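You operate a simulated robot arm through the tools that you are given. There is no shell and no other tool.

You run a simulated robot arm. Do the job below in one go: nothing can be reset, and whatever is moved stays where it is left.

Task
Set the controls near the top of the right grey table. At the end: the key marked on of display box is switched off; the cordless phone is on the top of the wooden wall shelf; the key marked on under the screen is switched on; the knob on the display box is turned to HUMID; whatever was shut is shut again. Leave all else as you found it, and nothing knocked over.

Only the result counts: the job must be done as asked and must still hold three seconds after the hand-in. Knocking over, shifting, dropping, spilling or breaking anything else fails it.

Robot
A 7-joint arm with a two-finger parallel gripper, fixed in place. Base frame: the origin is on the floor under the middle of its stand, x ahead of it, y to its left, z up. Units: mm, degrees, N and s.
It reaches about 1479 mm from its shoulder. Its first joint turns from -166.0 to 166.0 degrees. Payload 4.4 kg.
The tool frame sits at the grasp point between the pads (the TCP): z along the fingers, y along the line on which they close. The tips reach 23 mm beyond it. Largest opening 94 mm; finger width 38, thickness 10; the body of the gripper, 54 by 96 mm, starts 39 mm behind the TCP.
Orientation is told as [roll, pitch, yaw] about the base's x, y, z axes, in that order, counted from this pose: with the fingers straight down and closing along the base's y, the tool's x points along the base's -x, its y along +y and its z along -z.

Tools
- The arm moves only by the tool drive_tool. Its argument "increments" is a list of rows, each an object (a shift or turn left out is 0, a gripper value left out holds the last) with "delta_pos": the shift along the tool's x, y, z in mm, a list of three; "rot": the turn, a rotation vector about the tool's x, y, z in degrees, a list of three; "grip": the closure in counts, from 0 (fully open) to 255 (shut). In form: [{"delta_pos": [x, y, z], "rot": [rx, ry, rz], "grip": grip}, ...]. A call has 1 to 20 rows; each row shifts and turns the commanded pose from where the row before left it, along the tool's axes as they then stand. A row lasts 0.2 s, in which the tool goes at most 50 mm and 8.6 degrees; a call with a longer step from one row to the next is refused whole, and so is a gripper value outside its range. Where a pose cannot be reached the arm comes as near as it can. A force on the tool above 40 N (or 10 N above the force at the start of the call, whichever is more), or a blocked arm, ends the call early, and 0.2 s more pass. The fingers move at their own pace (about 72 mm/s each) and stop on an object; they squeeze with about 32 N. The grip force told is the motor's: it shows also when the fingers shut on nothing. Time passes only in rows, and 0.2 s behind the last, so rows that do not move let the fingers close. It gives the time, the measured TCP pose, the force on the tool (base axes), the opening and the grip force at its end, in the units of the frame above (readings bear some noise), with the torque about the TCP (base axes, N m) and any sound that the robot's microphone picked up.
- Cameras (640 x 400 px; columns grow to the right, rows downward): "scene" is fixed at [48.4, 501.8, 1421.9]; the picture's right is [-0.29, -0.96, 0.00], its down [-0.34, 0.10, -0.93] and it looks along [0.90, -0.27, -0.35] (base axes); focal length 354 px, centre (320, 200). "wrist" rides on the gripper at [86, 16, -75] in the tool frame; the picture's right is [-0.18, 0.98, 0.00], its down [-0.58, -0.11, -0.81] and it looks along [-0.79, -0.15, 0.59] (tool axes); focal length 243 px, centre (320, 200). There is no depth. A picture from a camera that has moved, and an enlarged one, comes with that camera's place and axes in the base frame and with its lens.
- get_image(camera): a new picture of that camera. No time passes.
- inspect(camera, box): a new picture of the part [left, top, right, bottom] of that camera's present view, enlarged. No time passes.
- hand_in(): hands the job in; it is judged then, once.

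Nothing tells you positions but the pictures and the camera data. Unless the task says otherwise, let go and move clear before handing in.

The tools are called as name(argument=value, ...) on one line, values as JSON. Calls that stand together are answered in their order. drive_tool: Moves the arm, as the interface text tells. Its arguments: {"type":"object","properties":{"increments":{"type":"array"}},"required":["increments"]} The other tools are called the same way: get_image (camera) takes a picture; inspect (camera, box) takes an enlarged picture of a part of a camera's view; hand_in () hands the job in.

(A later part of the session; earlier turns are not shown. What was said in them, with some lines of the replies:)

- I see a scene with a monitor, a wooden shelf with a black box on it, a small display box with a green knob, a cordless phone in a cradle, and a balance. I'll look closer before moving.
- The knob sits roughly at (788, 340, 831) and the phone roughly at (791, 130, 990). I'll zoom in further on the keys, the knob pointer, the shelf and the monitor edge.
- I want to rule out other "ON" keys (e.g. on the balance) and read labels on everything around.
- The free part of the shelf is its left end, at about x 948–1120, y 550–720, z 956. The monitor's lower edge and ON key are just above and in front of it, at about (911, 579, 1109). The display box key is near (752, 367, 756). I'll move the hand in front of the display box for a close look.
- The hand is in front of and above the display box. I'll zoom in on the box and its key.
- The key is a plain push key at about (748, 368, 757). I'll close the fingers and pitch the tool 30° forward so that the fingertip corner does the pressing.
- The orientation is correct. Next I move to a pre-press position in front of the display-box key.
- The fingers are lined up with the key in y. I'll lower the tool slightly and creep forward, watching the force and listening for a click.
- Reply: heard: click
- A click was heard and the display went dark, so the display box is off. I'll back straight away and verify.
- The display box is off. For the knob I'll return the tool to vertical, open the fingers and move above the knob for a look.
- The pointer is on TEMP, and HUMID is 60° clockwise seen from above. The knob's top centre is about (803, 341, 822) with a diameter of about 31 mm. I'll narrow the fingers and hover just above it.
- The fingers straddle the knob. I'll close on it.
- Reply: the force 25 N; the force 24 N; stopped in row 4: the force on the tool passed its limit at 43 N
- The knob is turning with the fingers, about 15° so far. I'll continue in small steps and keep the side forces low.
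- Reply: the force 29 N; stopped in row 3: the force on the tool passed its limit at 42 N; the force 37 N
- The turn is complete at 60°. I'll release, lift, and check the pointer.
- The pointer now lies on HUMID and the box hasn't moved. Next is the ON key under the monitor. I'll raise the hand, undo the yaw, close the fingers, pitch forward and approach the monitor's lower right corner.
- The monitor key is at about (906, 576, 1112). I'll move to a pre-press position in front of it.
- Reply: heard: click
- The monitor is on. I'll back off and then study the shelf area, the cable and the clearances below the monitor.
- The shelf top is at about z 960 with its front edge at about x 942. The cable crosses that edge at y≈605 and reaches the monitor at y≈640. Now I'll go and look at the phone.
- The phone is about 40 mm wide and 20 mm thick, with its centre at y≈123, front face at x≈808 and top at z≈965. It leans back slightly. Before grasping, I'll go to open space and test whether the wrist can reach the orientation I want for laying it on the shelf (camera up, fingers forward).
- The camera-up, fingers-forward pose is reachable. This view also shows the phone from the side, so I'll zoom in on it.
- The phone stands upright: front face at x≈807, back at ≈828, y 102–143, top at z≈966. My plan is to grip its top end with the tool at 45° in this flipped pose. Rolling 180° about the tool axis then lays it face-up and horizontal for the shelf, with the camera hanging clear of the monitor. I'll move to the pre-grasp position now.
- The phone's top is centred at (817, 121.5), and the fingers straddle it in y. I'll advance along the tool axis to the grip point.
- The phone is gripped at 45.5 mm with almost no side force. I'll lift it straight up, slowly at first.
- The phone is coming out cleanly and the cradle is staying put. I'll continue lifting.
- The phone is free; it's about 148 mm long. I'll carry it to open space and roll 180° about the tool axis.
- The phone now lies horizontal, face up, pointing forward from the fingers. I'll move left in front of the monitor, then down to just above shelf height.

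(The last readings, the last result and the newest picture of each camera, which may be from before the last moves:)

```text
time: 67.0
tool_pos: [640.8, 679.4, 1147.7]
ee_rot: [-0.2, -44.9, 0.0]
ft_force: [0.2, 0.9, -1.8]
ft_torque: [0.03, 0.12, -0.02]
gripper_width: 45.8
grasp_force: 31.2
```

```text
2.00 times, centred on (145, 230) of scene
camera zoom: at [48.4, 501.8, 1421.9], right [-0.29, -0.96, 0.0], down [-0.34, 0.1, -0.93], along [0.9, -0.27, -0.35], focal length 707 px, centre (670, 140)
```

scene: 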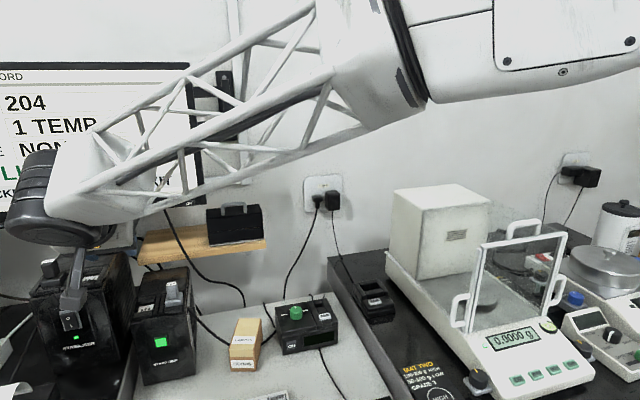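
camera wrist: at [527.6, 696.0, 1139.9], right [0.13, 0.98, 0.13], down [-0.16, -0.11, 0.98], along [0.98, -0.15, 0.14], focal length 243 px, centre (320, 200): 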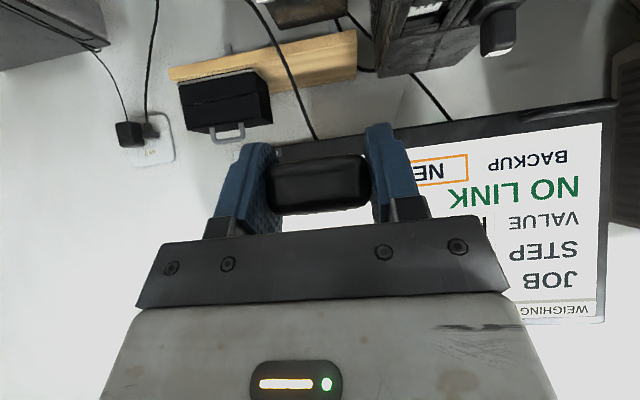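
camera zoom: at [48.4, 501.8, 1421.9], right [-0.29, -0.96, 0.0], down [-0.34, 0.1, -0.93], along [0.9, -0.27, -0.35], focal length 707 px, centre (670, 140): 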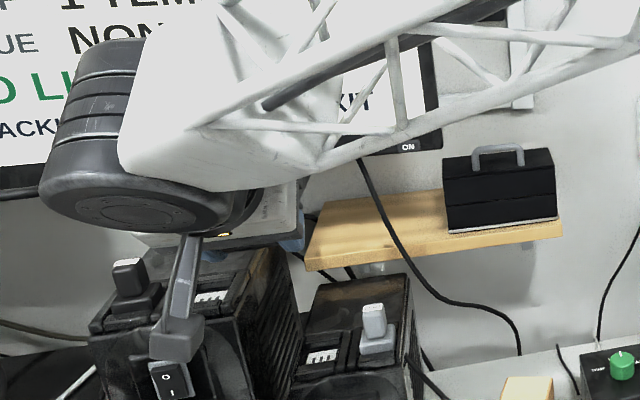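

The corridor is clear: the big stabiliser's side is at y≈753, the LOG knob at (792, 627, 966) and the cable at y≈605–640. I'll descend at y=680 and then advance under the monitor.

drive_tool(increments=[{"delta_pos": [14.1, 0, 35.4]}, {"delta_pos": [14.1, 0, 35.4]}, {"delta_pos": [14.1, 0, 35.4]}, {"delta_pos": [14.1, 0, 35.4]}, {}])

get_image(camera="scene")

get_image(camera="wrist")

```text
time: 68.2
tool_pos: [701.2, 681.3, 1008.3]
ee_rot: [-0.1, -44.9, 0.1]
ft_force: [-0.2, 0.3, -1.9]
ft_torque: [0.01, 0.13, -0.03]
gripper_width: 45.6
grasp_force: 32.1
```

```text
taken
```

scene: 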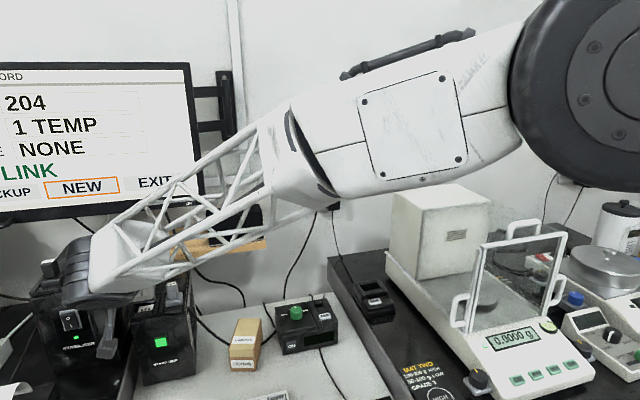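

```text
taken
camera wrist: at [588.6, 696.7, 1001.9], right [0.13, 0.98, 0.13], down [-0.16, -0.11, 0.98], along [0.98, -0.15, 0.14], focal length 243 px, centre (320, 200)
```

wrist: 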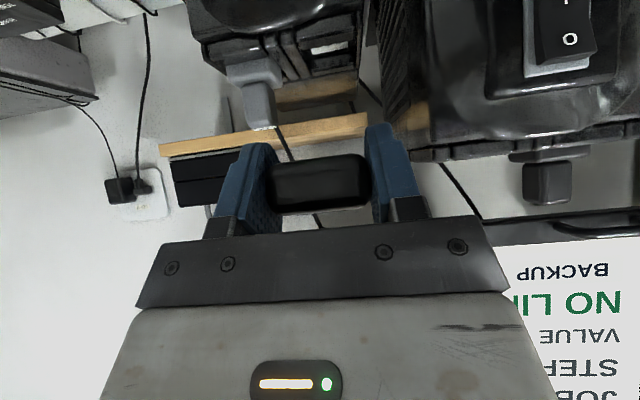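

drive_tool(increments=[{"delta_pos": [-20.6, -1.4, 21.8]}, {"delta_pos": [-20.6, -1.4, 21.8]}, {"delta_pos": [-20.6, -1.4, 21.8]}, {"delta_pos": [-20.6, -1.4, 21.8]}, {"delta_pos": [-20.6, -1.4, 21.8]}, {}])

get_image(camera="scene")

get_image(camera="wrist")

```text
time: 69.6
tool_pos: [851.8, 671.2, 1003.3]
ee_rot: [-0.1, -44.9, 0.1]
ft_force: [-0.2, -1.1, -0.8]
ft_torque: [0.01, 0.16, 0.01]
gripper_width: 45.7
grasp_force: 32.3
```

```text
taken
```

scene: 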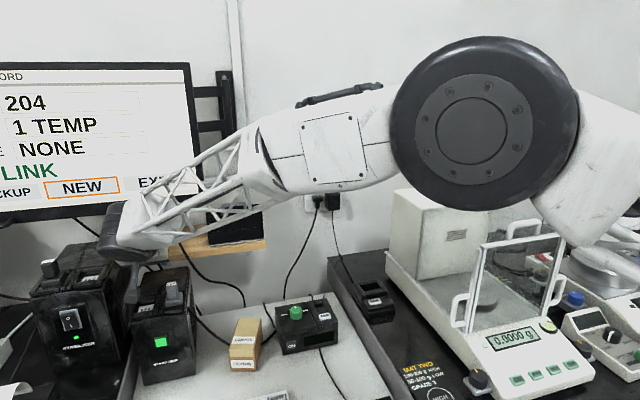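

```text
taken
camera wrist: at [739.0, 687.3, 995.9], right [0.13, 0.98, 0.13], down [-0.16, -0.11, 0.98], along [0.98, -0.15, 0.14], focal length 243 px, centre (320, 200)
```

wrist: 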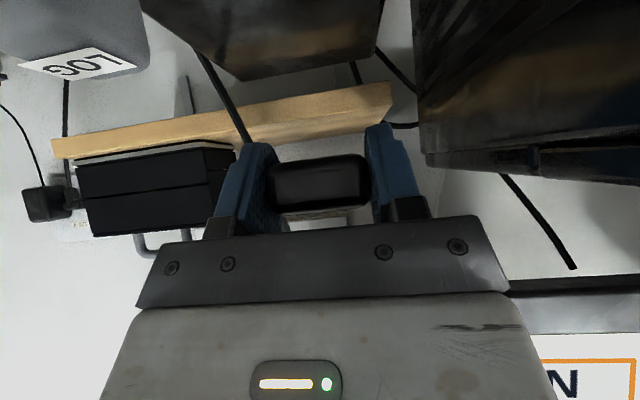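

drive_tool(increments=[{"delta_pos": [-13.2, 1, 15.1]}, {"delta_pos": [-13.2, 1, 15.1]}, {"delta_pos": [-13.2, 1, 15.1]}, {}])

get_image(camera="scene")

get_image(camera="wrist")

```text
time: 70.6
tool_pos: [912.9, 673.8, 999.8]
ee_rot: [-0.1, -44.9, 0.0]
ft_force: [0.6, 0.5, -1.9]
ft_torque: [-0.02, 0.17, 0.03]
gripper_width: 45.8
grasp_force: 32.2
```

```text
taken
```

scene: 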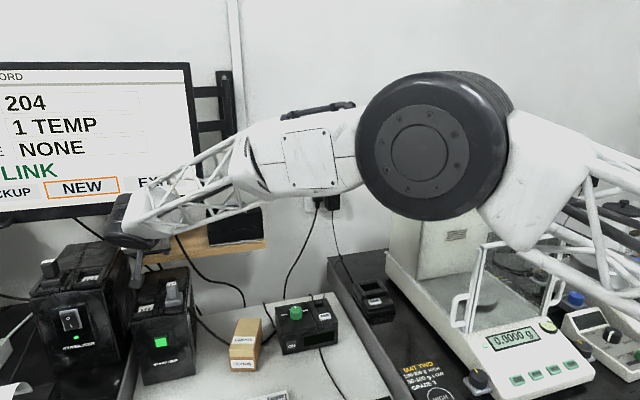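

```text
taken
camera wrist: at [799.6, 689.3, 992.2], right [0.13, 0.98, 0.13], down [-0.16, -0.11, 0.98], along [0.98, -0.15, 0.14], focal length 243 px, centre (320, 200)
```

wrist: 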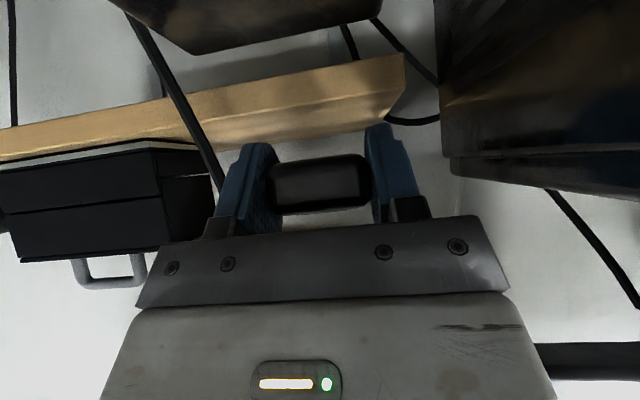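

The phone is over the free end of the shelf. I'll lower it straight down in small steps until it touches.

drive_tool(increments=[{"delta_pos": [3.54, 0, 3.54]}, {"delta_pos": [3.54, 0, 3.54]}, {"delta_pos": [3.54, 0, 3.54]}, {"delta_pos": [3.54, 0, 3.54]}, {}])

drive_tool(increments=[{"delta_pos": [2.1, 0, 2.1]}, {}])

get_image(camera="wrist")

inspect(camera="scene", box=[90, 170, 250, 300])

```text
time: 71.8
tool_pos: [911.0, 675.2, 980.9]
ee_rot: [-0.1, -44.9, 0.1]
ft_force: [0.2, -0.9, -1.1]
ft_torque: [-0.01, 0.12, -0.01]
gripper_width: 45.7
grasp_force: 32.2
```

```text
time: 72.4
tool_pos: [910.9, 676.1, 977.8]
ee_rot: [-0.1, -44.9, 0.0]
ft_force: [0.1, 0.0, -2.4]
ft_torque: [0.01, 0.16, 0.0]
gripper_width: 45.8
grasp_force: 31.7
```

```text
taken
camera wrist: at [798.5, 691.2, 969.9], right [0.13, 0.98, 0.13], down [-0.16, -0.11, 0.98], along [0.98, -0.15, 0.14], focal length 243 px, centre (320, 200)
```

wrist: 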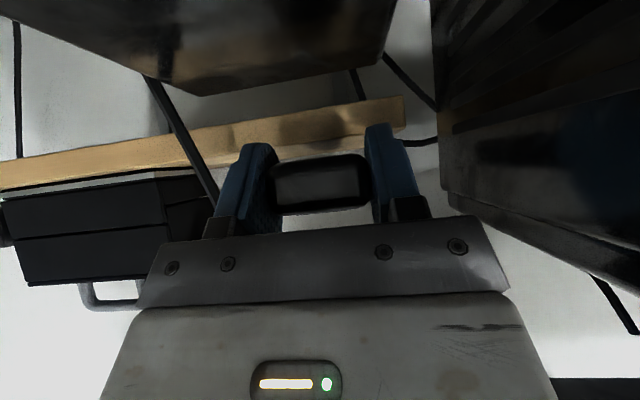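

```text
3.08 times, centred on (170, 235) of scene
camera zoom: at [48.4, 501.8, 1421.9], right [-0.29, -0.96, 0.0], down [-0.34, 0.1, -0.93], along [0.9, -0.27, -0.35], focal length 1088 px, centre (782, 92)
```

zoom: 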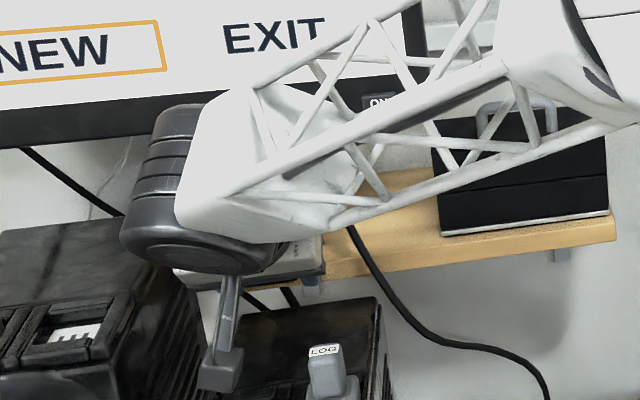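

drive_tool(increments=[{"delta_pos": [1.4, 0, 1.4]}, {}])

drive_tool(increments=[{"delta_pos": [1.4, 0, 1.4]}, {}])

drive_tool(increments=[{"delta_pos": [1.4, 0, 1.4]}, {}])

drive_tool(increments=[{"delta_pos": [1.06, 0, 1.06]}, {}])

```text
time: 73.0
tool_pos: [911.0, 675.0, 975.6]
ee_rot: [-0.1, -45.0, 0.0]
ft_force: [0.1, -0.3, -2.2]
ft_torque: [0.02, 0.12, 0.0]
gripper_width: 45.5
grasp_force: 32.3
```

```text
time: 73.6
tool_pos: [910.3, 675.1, 974.2]
ee_rot: [0.0, -44.8, 0.0]
ft_force: [0.6, -0.2, -1.7]
ft_torque: [0.01, 0.12, 0.03]
gripper_width: 45.5
grasp_force: 32.4
```

```text
time: 74.2
tool_pos: [912.7, 674.2, 972.3]
ee_rot: [-0.1, -44.8, 0.0]
ft_force: [0.5, 0.5, -1.7]
ft_torque: [0.02, 0.13, 0.0]
gripper_width: 45.9
grasp_force: 32.0
```

```text
time: 74.8
tool_pos: [912.6, 674.4, 970.8]
ee_rot: [-0.2, -44.9, 0.0]
ft_force: [-0.4, 1.0, -1.2]
ft_torque: [0.01, 0.14, -0.02]
gripper_width: 45.9
grasp_force: 32.1
```

drive_tool(increments=[{"delta_pos": [1.06, 0, 1.06]}, {}])

drive_tool(increments=[{"delta_pos": [1.06, 0, 1.06]}, {}])

drive_tool(increments=[{"delta_pos": [1.06, 0, 1.06]}, {}])

inspect(camera="wrist", box=[180, 80, 460, 240])

```text
time: 75.4
tool_pos: [910.7, 675.5, 968.2]
ee_rot: [-0.1, -44.9, -0.1]
ft_force: [-0.2, -0.1, -1.3]
ft_torque: [0.02, 0.1, 0.01]
gripper_width: 45.9
grasp_force: 31.8
```

```text
time: 76.0
tool_pos: [910.2, 675.9, 967.6]
ee_rot: [-0.2, -44.8, 0.1]
ft_force: [0.2, -0.5, -2.2]
ft_torque: [0.0, 0.12, 0.0]
gripper_width: 46.1
grasp_force: 32.3
```

```text
time: 76.6
tool_pos: [911.0, 675.3, 966.5]
ee_rot: [-0.1, -45.1, -0.1]
ft_force: [-1.2, -0.5, 5.5]
ft_torque: [0.1, -0.78, 0.04]
gripper_width: 45.8
grasp_force: 32.0
```

```text
2.29 times, centred on (320, 160) of wrist
camera zoom: at [799.2, 691.4, 958.9], right [0.13, 0.98, 0.13], down [-0.16, -0.11, 0.98], along [0.98, -0.15, 0.14], focal length 555 px, centre (320, 291)
```

zoom: 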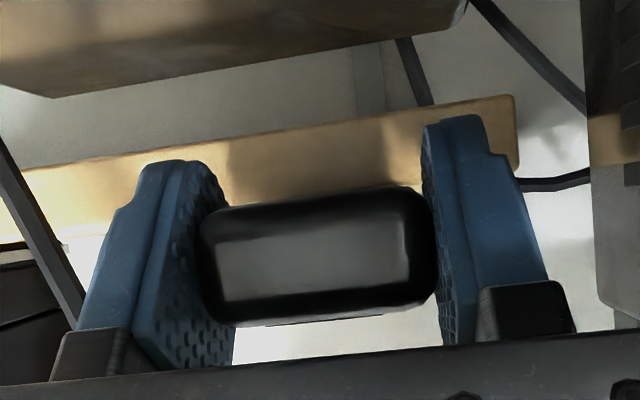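

drive_tool(increments=[{"delta_pos": [0.7, 0, 0.7]}, {}])

drive_tool(increments=[{"delta_pos": [0.7, 0, 0.7]}, {}])

```text
time: 77.2
tool_pos: [911.4, 675.4, 966.6]
ee_rot: [-0.1, -45.0, 0.0]
ft_force: [5.6, 3.3, 15.2]
ft_torque: [0.03, -0.77, 0.15]
gripper_width: 46.0
grasp_force: 31.9
```

```text
time: 77.8
tool_pos: [912.0, 674.2, 964.6]
ee_rot: [0.0, -45.0, 0.0]
ft_force: [-1.1, -0.4, 19.7]
ft_torque: [0.06, -0.67, -0.05]
gripper_width: 45.3
grasp_force: 32.1
```

The phone is now resting flat, with contact running from the shelf's front edge to its far end. I'll ease the pressure, open slowly, and check.

drive_tool(increments=[{"delta_pos": [-0.6, 0, -0.6]}, {"grip": 118}, {"grip": 104}, {"grip": 90}, {"grip": 76}, {}])

get_image(camera="wrist")

inspect(camera="scene", box=[90, 170, 250, 300])

```text
time: 79.2
tool_pos: [912.4, 674.9, 964.9]
ee_rot: [-0.1, -44.9, 0.0]
ft_force: [-0.2, -0.5, -0.5]
ft_torque: [0.03, 0.01, -0.01]
gripper_width: 65.8
grasp_force: 0.1
```

```text
taken
camera wrist: at [798.9, 691.4, 956.5], right [0.13, 0.98, 0.13], down [-0.16, -0.11, 0.98], along [0.98, -0.15, 0.14], focal length 243 px, centre (320, 200)
```

wrist: 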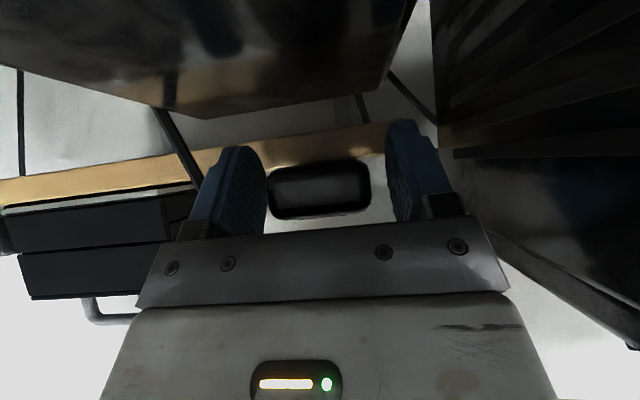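

```text
3.08 times, centred on (170, 235) of scene
camera zoom: at [48.4, 501.8, 1421.9], right [-0.29, -0.96, 0.0], down [-0.34, 0.1, -0.93], along [0.9, -0.27, -0.35], focal length 1088 px, centre (782, 92)
```

zoom: 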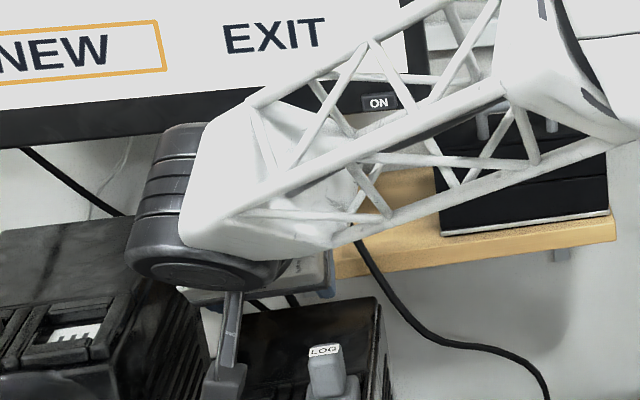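

drive_tool(increments=[{"delta_pos": [0, 0, -12]}, {"delta_pos": [0, 0, -20]}, {"delta_pos": [0, 0, -25]}, {"delta_pos": [0, 0, -25]}, {}])

get_image(camera="wrist")

get_image(camera="scene")

```text
time: 80.4
tool_pos: [853.5, 675.1, 1023.3]
ee_rot: [-0.1, -44.9, 0.0]
ft_force: [0.5, -0.7, 0.2]
ft_torque: [-0.03, -0.01, 0.0]
gripper_width: 65.9
grasp_force: 0.0
```

```text
taken
camera wrist: at [740.8, 691.6, 1014.9], right [0.13, 0.98, 0.13], down [-0.16, -0.11, 0.98], along [0.98, -0.15, 0.14], focal length 243 px, centre (320, 200)
```

wrist: 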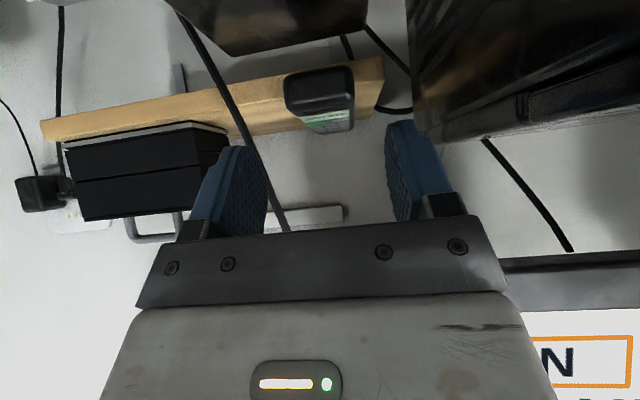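

```text
taken
```

scene: 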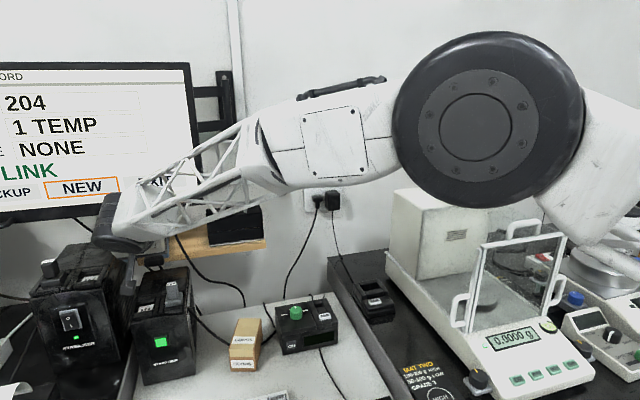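

The phone is lying stably on the shelf, face-up, but its near end overhangs the front edge by about 45 mm. I'll close the fingers and gently push it further in until it's fully on the shelf.

drive_tool(increments=[{"delta_pos": [8, 0.5, 8], "grip": 255}, {"delta_pos": [10, 0.5, 10]}, {"delta_pos": [10, 0, 10]}, {"delta_pos": [10, 0, 10]}, {}, {}])

get_image(camera="wrist")

```text
time: 81.8
tool_pos: [855.7, 677.0, 970.4]
ee_rot: [-0.1, -44.9, -0.1]
ft_force: [-1.0, 0.7, 0.0]
ft_torque: [0.03, 0.04, 0.0]
gripper_width: 0.1
grasp_force: 32.1
```

```text
taken
camera wrist: at [741.7, 692.5, 961.8], right [0.13, 0.98, 0.13], down [-0.16, -0.11, 0.98], along [0.98, -0.15, 0.14], focal length 243 px, centre (320, 200)
```

wrist: 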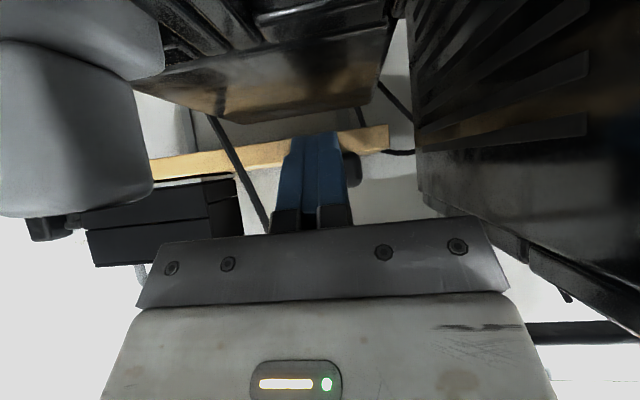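

drive_tool(increments=[{"delta_pos": [-2.83, 0, 2.83]}, {"delta_pos": [-2.83, 0, 2.83]}, {"delta_pos": [-2.83, 0, 2.83]}, {"delta_pos": [-2.83, 0, 2.83]}, {"delta_pos": [-2.83, 0, 2.83]}, {}])

get_image(camera="wrist")

```text
time: 83.2
tool_pos: [873.5, 677.5, 970.0]
ee_rot: [0.0, -44.9, 0.1]
ft_force: [-0.1, 0.8, -0.2]
ft_torque: [0.03, 0.03, 0.0]
gripper_width: 0.0
grasp_force: 31.9
```

```text
taken
camera wrist: at [761.0, 692.5, 961.5], right [0.13, 0.98, 0.13], down [-0.16, -0.11, 0.98], along [0.98, -0.15, 0.14], focal length 243 px, centre (320, 200)
```

wrist: 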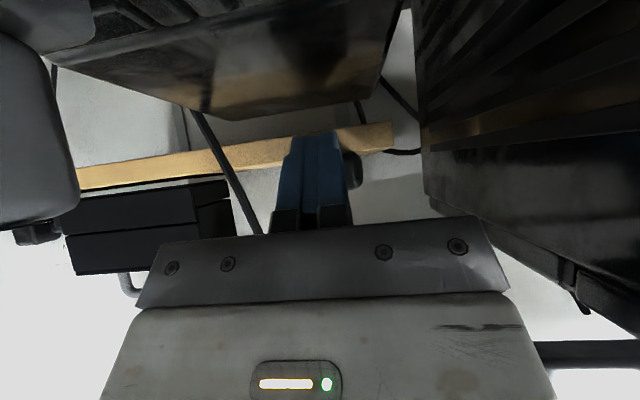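

drive_tool(increments=[{"delta_pos": [-2.83, 0, 2.83]}, {"delta_pos": [-2.83, 0, 2.83]}, {"delta_pos": [-2.83, 0, 2.83]}, {"delta_pos": [-2.83, 0, 2.83]}, {}])

get_image(camera="wrist")

inspect(camera="wrist", box=[240, 90, 440, 240])

```text
time: 84.4
tool_pos: [889.8, 675.6, 968.3]
ee_rot: [-0.1, -44.9, 0.0]
ft_force: [0.2, 0.2, 0.4]
ft_torque: [0.02, 0.05, 0.0]
gripper_width: 0.5
grasp_force: 32.5
```

```text
taken
camera wrist: at [776.0, 692.4, 960.9], right [0.13, 0.98, 0.13], down [-0.16, -0.11, 0.98], along [0.98, -0.15, 0.14], focal length 243 px, centre (320, 200)
```

wrist: 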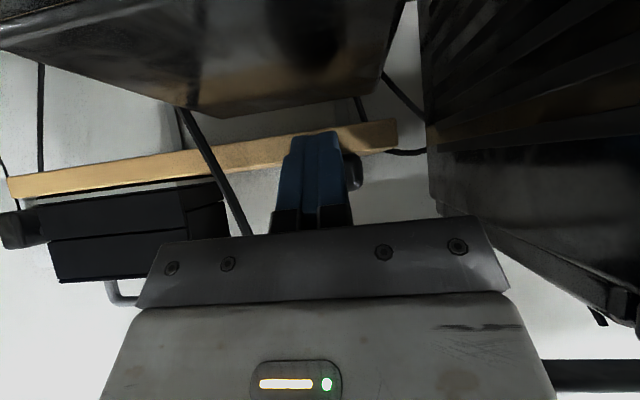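

```text
2.67 times, centred on (340, 165) of wrist
camera zoom: at [776.0, 692.4, 960.9], right [0.13, 0.98, 0.13], down [-0.16, -0.11, 0.98], along [0.98, -0.15, 0.14], focal length 647 px, centre (267, 293)
```

zoom: 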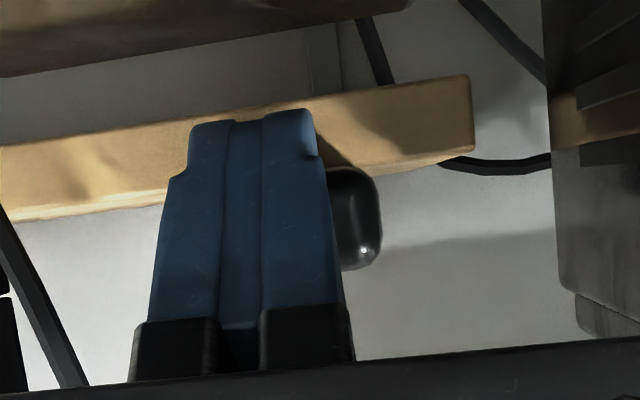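

drive_tool(increments=[{"delta_pos": [-2.83, 0, 2.83]}, {"delta_pos": [-2.83, 0, 2.83]}, {"delta_pos": [-2.83, 0, 2.83]}, {"delta_pos": [-2.83, 0, 2.83]}, {"delta_pos": [-2.83, 0, 2.83]}, {}])

inspect(camera="wrist", box=[240, 90, 440, 240])

```text
time: 85.8
tool_pos: [910.3, 676.3, 968.4]
ee_rot: [-0.1, -44.9, 0.0]
ft_force: [-0.1, -1.1, -0.6]
ft_torque: [0.0, 0.01, 0.04]
gripper_width: 0.0
grasp_force: 32.1
```

```text
2.67 times, centred on (340, 165) of wrist
camera zoom: at [796.4, 692.7, 960.6], right [0.13, 0.98, 0.13], down [-0.16, -0.11, 0.98], along [0.98, -0.15, 0.14], focal length 647 px, centre (267, 293)
```

zoom: 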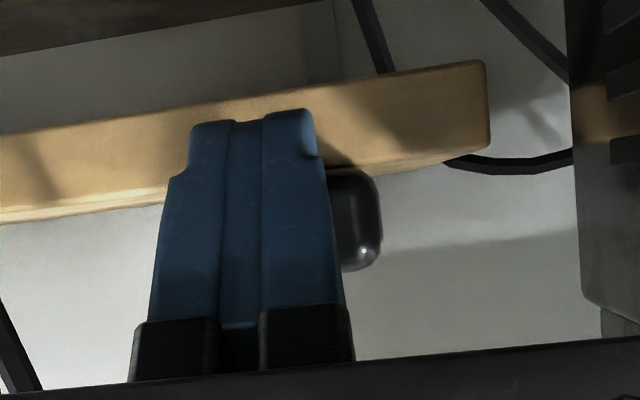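

The phone is moving along with the fingertips. I'll give it a little more push and then back away to check.

drive_tool(increments=[{"delta_pos": [-2.83, 0, 2.83]}, {"delta_pos": [-2.83, 0, 2.83]}, {}])

drive_tool(increments=[{"delta_pos": [7.07, 0, -7.07]}, {"delta_pos": [14, 0, -14]}, {"delta_pos": [14, 0, -14]}, {"delta_pos": [0, 0, -35]}, {"delta_pos": [0, 0, -35]}, {}])

get_image(camera="wrist")

get_image(camera="scene")

```text
time: 86.6
tool_pos: [917.1, 676.6, 969.1]
ee_rot: [-0.1, -44.8, 0.0]
ft_force: [-1.4, 0.7, 0.0]
ft_torque: [0.03, 0.03, 0.03]
gripper_width: 0.0
grasp_force: 32.6
```

```text
time: 88.0
tool_pos: [817.2, 678.4, 1018.8]
ee_rot: [-0.1, -44.9, -0.1]
ft_force: [-0.5, -0.1, 0.2]
ft_torque: [0.01, -0.04, 0.0]
gripper_width: 0.1
grasp_force: 32.2
```

```text
taken
camera wrist: at [704.9, 694.3, 1011.2], right [0.13, 0.98, 0.13], down [-0.16, -0.11, 0.98], along [0.98, -0.15, 0.14], focal length 243 px, centre (320, 200)
```

wrist: 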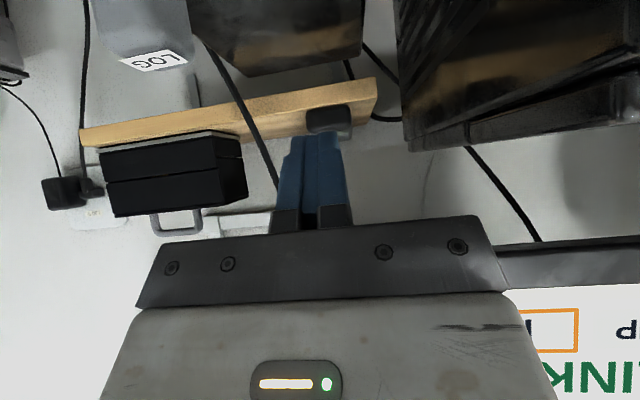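

```text
taken
```

scene: 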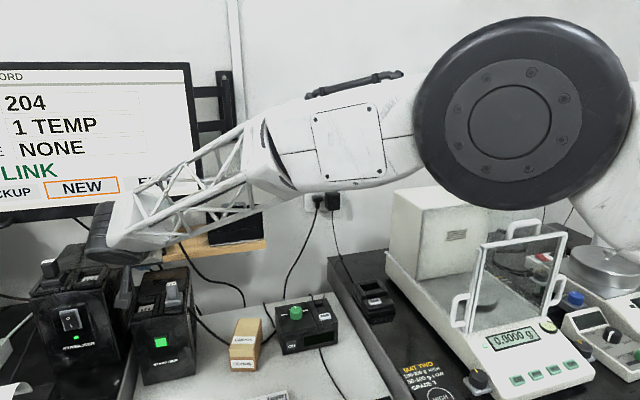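

drive_tool(increments=[{"delta_pos": [27.6, 0, -27.6]}, {"delta_pos": [27.6, 0, -27.6]}, {"delta_pos": [27.6, 0, -27.6]}, {"delta_pos": [-12.5, 0, -33.8]}, {"delta_pos": [-12.5, 0, -33.8]}, {"delta_pos": [-12.5, 0, -33.8]}, {"delta_pos": [-12.5, 0, -33.8]}, {"delta_pos": [0, -46.7, 0]}, {"delta_pos": [0, -46.7, 0]}, {"delta_pos": [0, -46.7, 0]}, {"delta_pos": [0, -46.7, 0]}, {"delta_pos": [0, -46.7, 0]}, {"delta_pos": [0, -46.7, 0]}, {}])

get_image(camera="scene")

inspect(camera="scene", box=[120, 180, 290, 290])

get_image(camera="wrist")

```text
time: 91.0
tool_pos: [640.7, 397.8, 1149.0]
ee_rot: [-0.1, -45.0, 0.0]
ft_force: [0.0, -0.2, 0.5]
ft_torque: [0.01, 0.0, -0.02]
gripper_width: 0.0
grasp_force: 32.4
```

```text
taken
```

scene: 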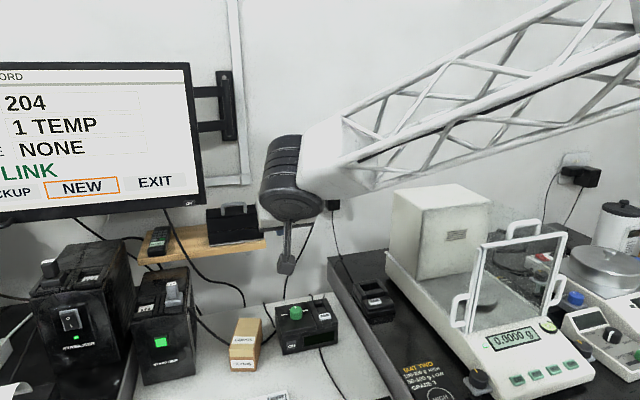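

```text
3.64 times, centred on (205, 235) of scene
camera zoom: at [48.4, 501.8, 1421.9], right [-0.29, -0.96, 0.0], down [-0.34, 0.1, -0.93], along [0.9, -0.27, -0.35], focal length 1286 px, centre (738, 73)
```

zoom: 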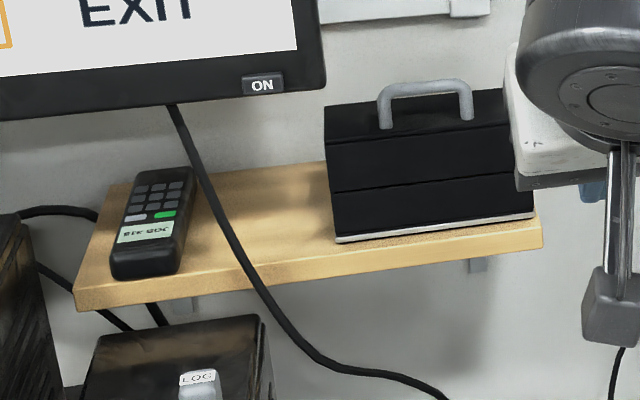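

```text
taken
camera wrist: at [528.4, 412.8, 1141.4], right [0.13, 0.98, 0.13], down [-0.16, -0.11, 0.98], along [0.98, -0.15, 0.14], focal length 243 px, centre (320, 200)
```

wrist: 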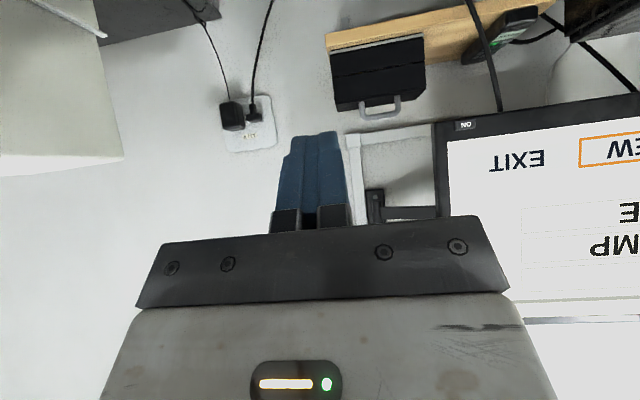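

The phone lies fully on the shelf. One last check of the display box, the cradle and the surroundings before handing in.

inspect(camera="scene", box=[220, 270, 420, 390])

inspect(camera="scene", box=[0, 190, 220, 390])

inspect(camera="scene", box=[380, 180, 640, 400])

```text
3.20 times, centred on (320, 330) of scene
camera zoom: at [48.4, 501.8, 1421.9], right [-0.29, -0.96, 0.0], down [-0.34, 0.1, -0.93], along [0.9, -0.27, -0.35], focal length 1132 px, centre (320, -216)
```

zoom: 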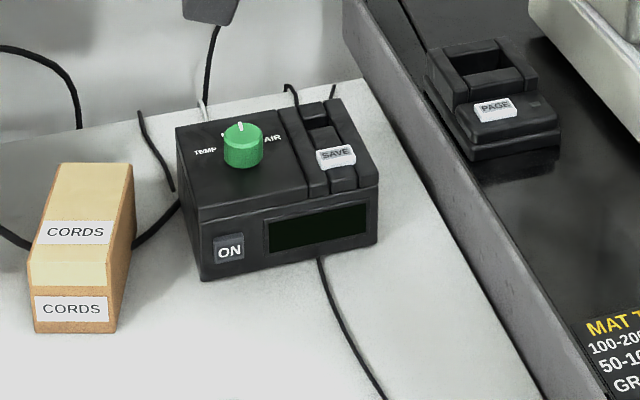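

```text
2.00 times, centred on (110, 290) of scene
camera zoom: at [48.4, 501.8, 1421.9], right [-0.29, -0.96, 0.0], down [-0.34, 0.1, -0.93], along [0.9, -0.27, -0.35], focal length 707 px, centre (740, 20)
```

zoom: 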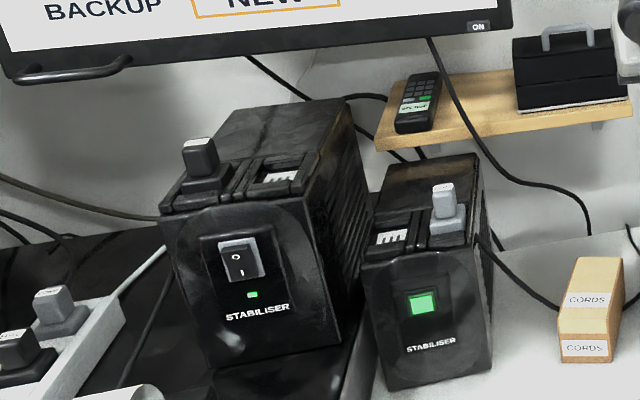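

```text
1.82 times, centred on (510, 290) of scene
camera zoom: at [48.4, 501.8, 1421.9], right [-0.29, -0.96, 0.0], down [-0.34, 0.1, -0.93], along [0.9, -0.27, -0.35], focal length 643 px, centre (-26, 36)
```

zoom: 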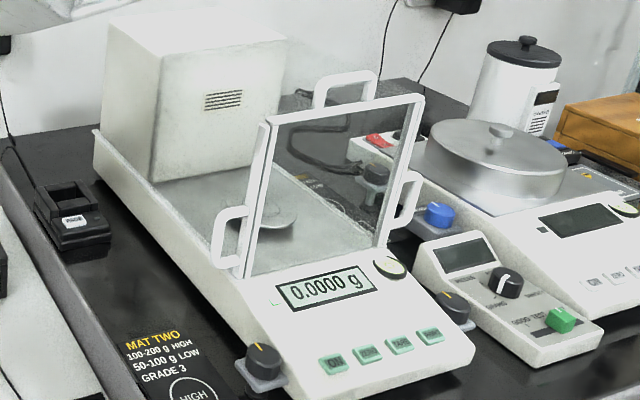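

The display box is off with its knob on HUMID, the monitor's ON key is on, and the phone lies fully on the shelf. Everything else looks undisturbed, nothing was opened, and the hand is clear, so I'm handing in.

hand_in()

```text
The job is handed in.
```

The job is handed in, and the last pictures before that showed everything set as asked. The hand-in gave no verdict beyond confirming it was received.

- **Display box key:** I pressed its ON key once. It clicked and the display went dark, so it is off.
- **Knob:** I turned it from TEMP to HUMID, and the pointer lines up with the label.
- **Key under the screen:** I took "the screen" to mean the wall monitor and pressed the ON key on its lower edge. It clicked and the monitor came on. The far-right balance also has an ON key under a dark display; I left that one alone.
- **Phone:** I lifted it out of its cradle and laid it face-up on the free left end of the wooden shelf. I then pushed it in so it sits fully on the shelf.
- **Everything else:** I opened nothing, so there was nothing to shut again. The cradle, the case on the shelf and the other equipment look as I found them. The only change I saw is that the cradle's light went out when the phone was lifted.
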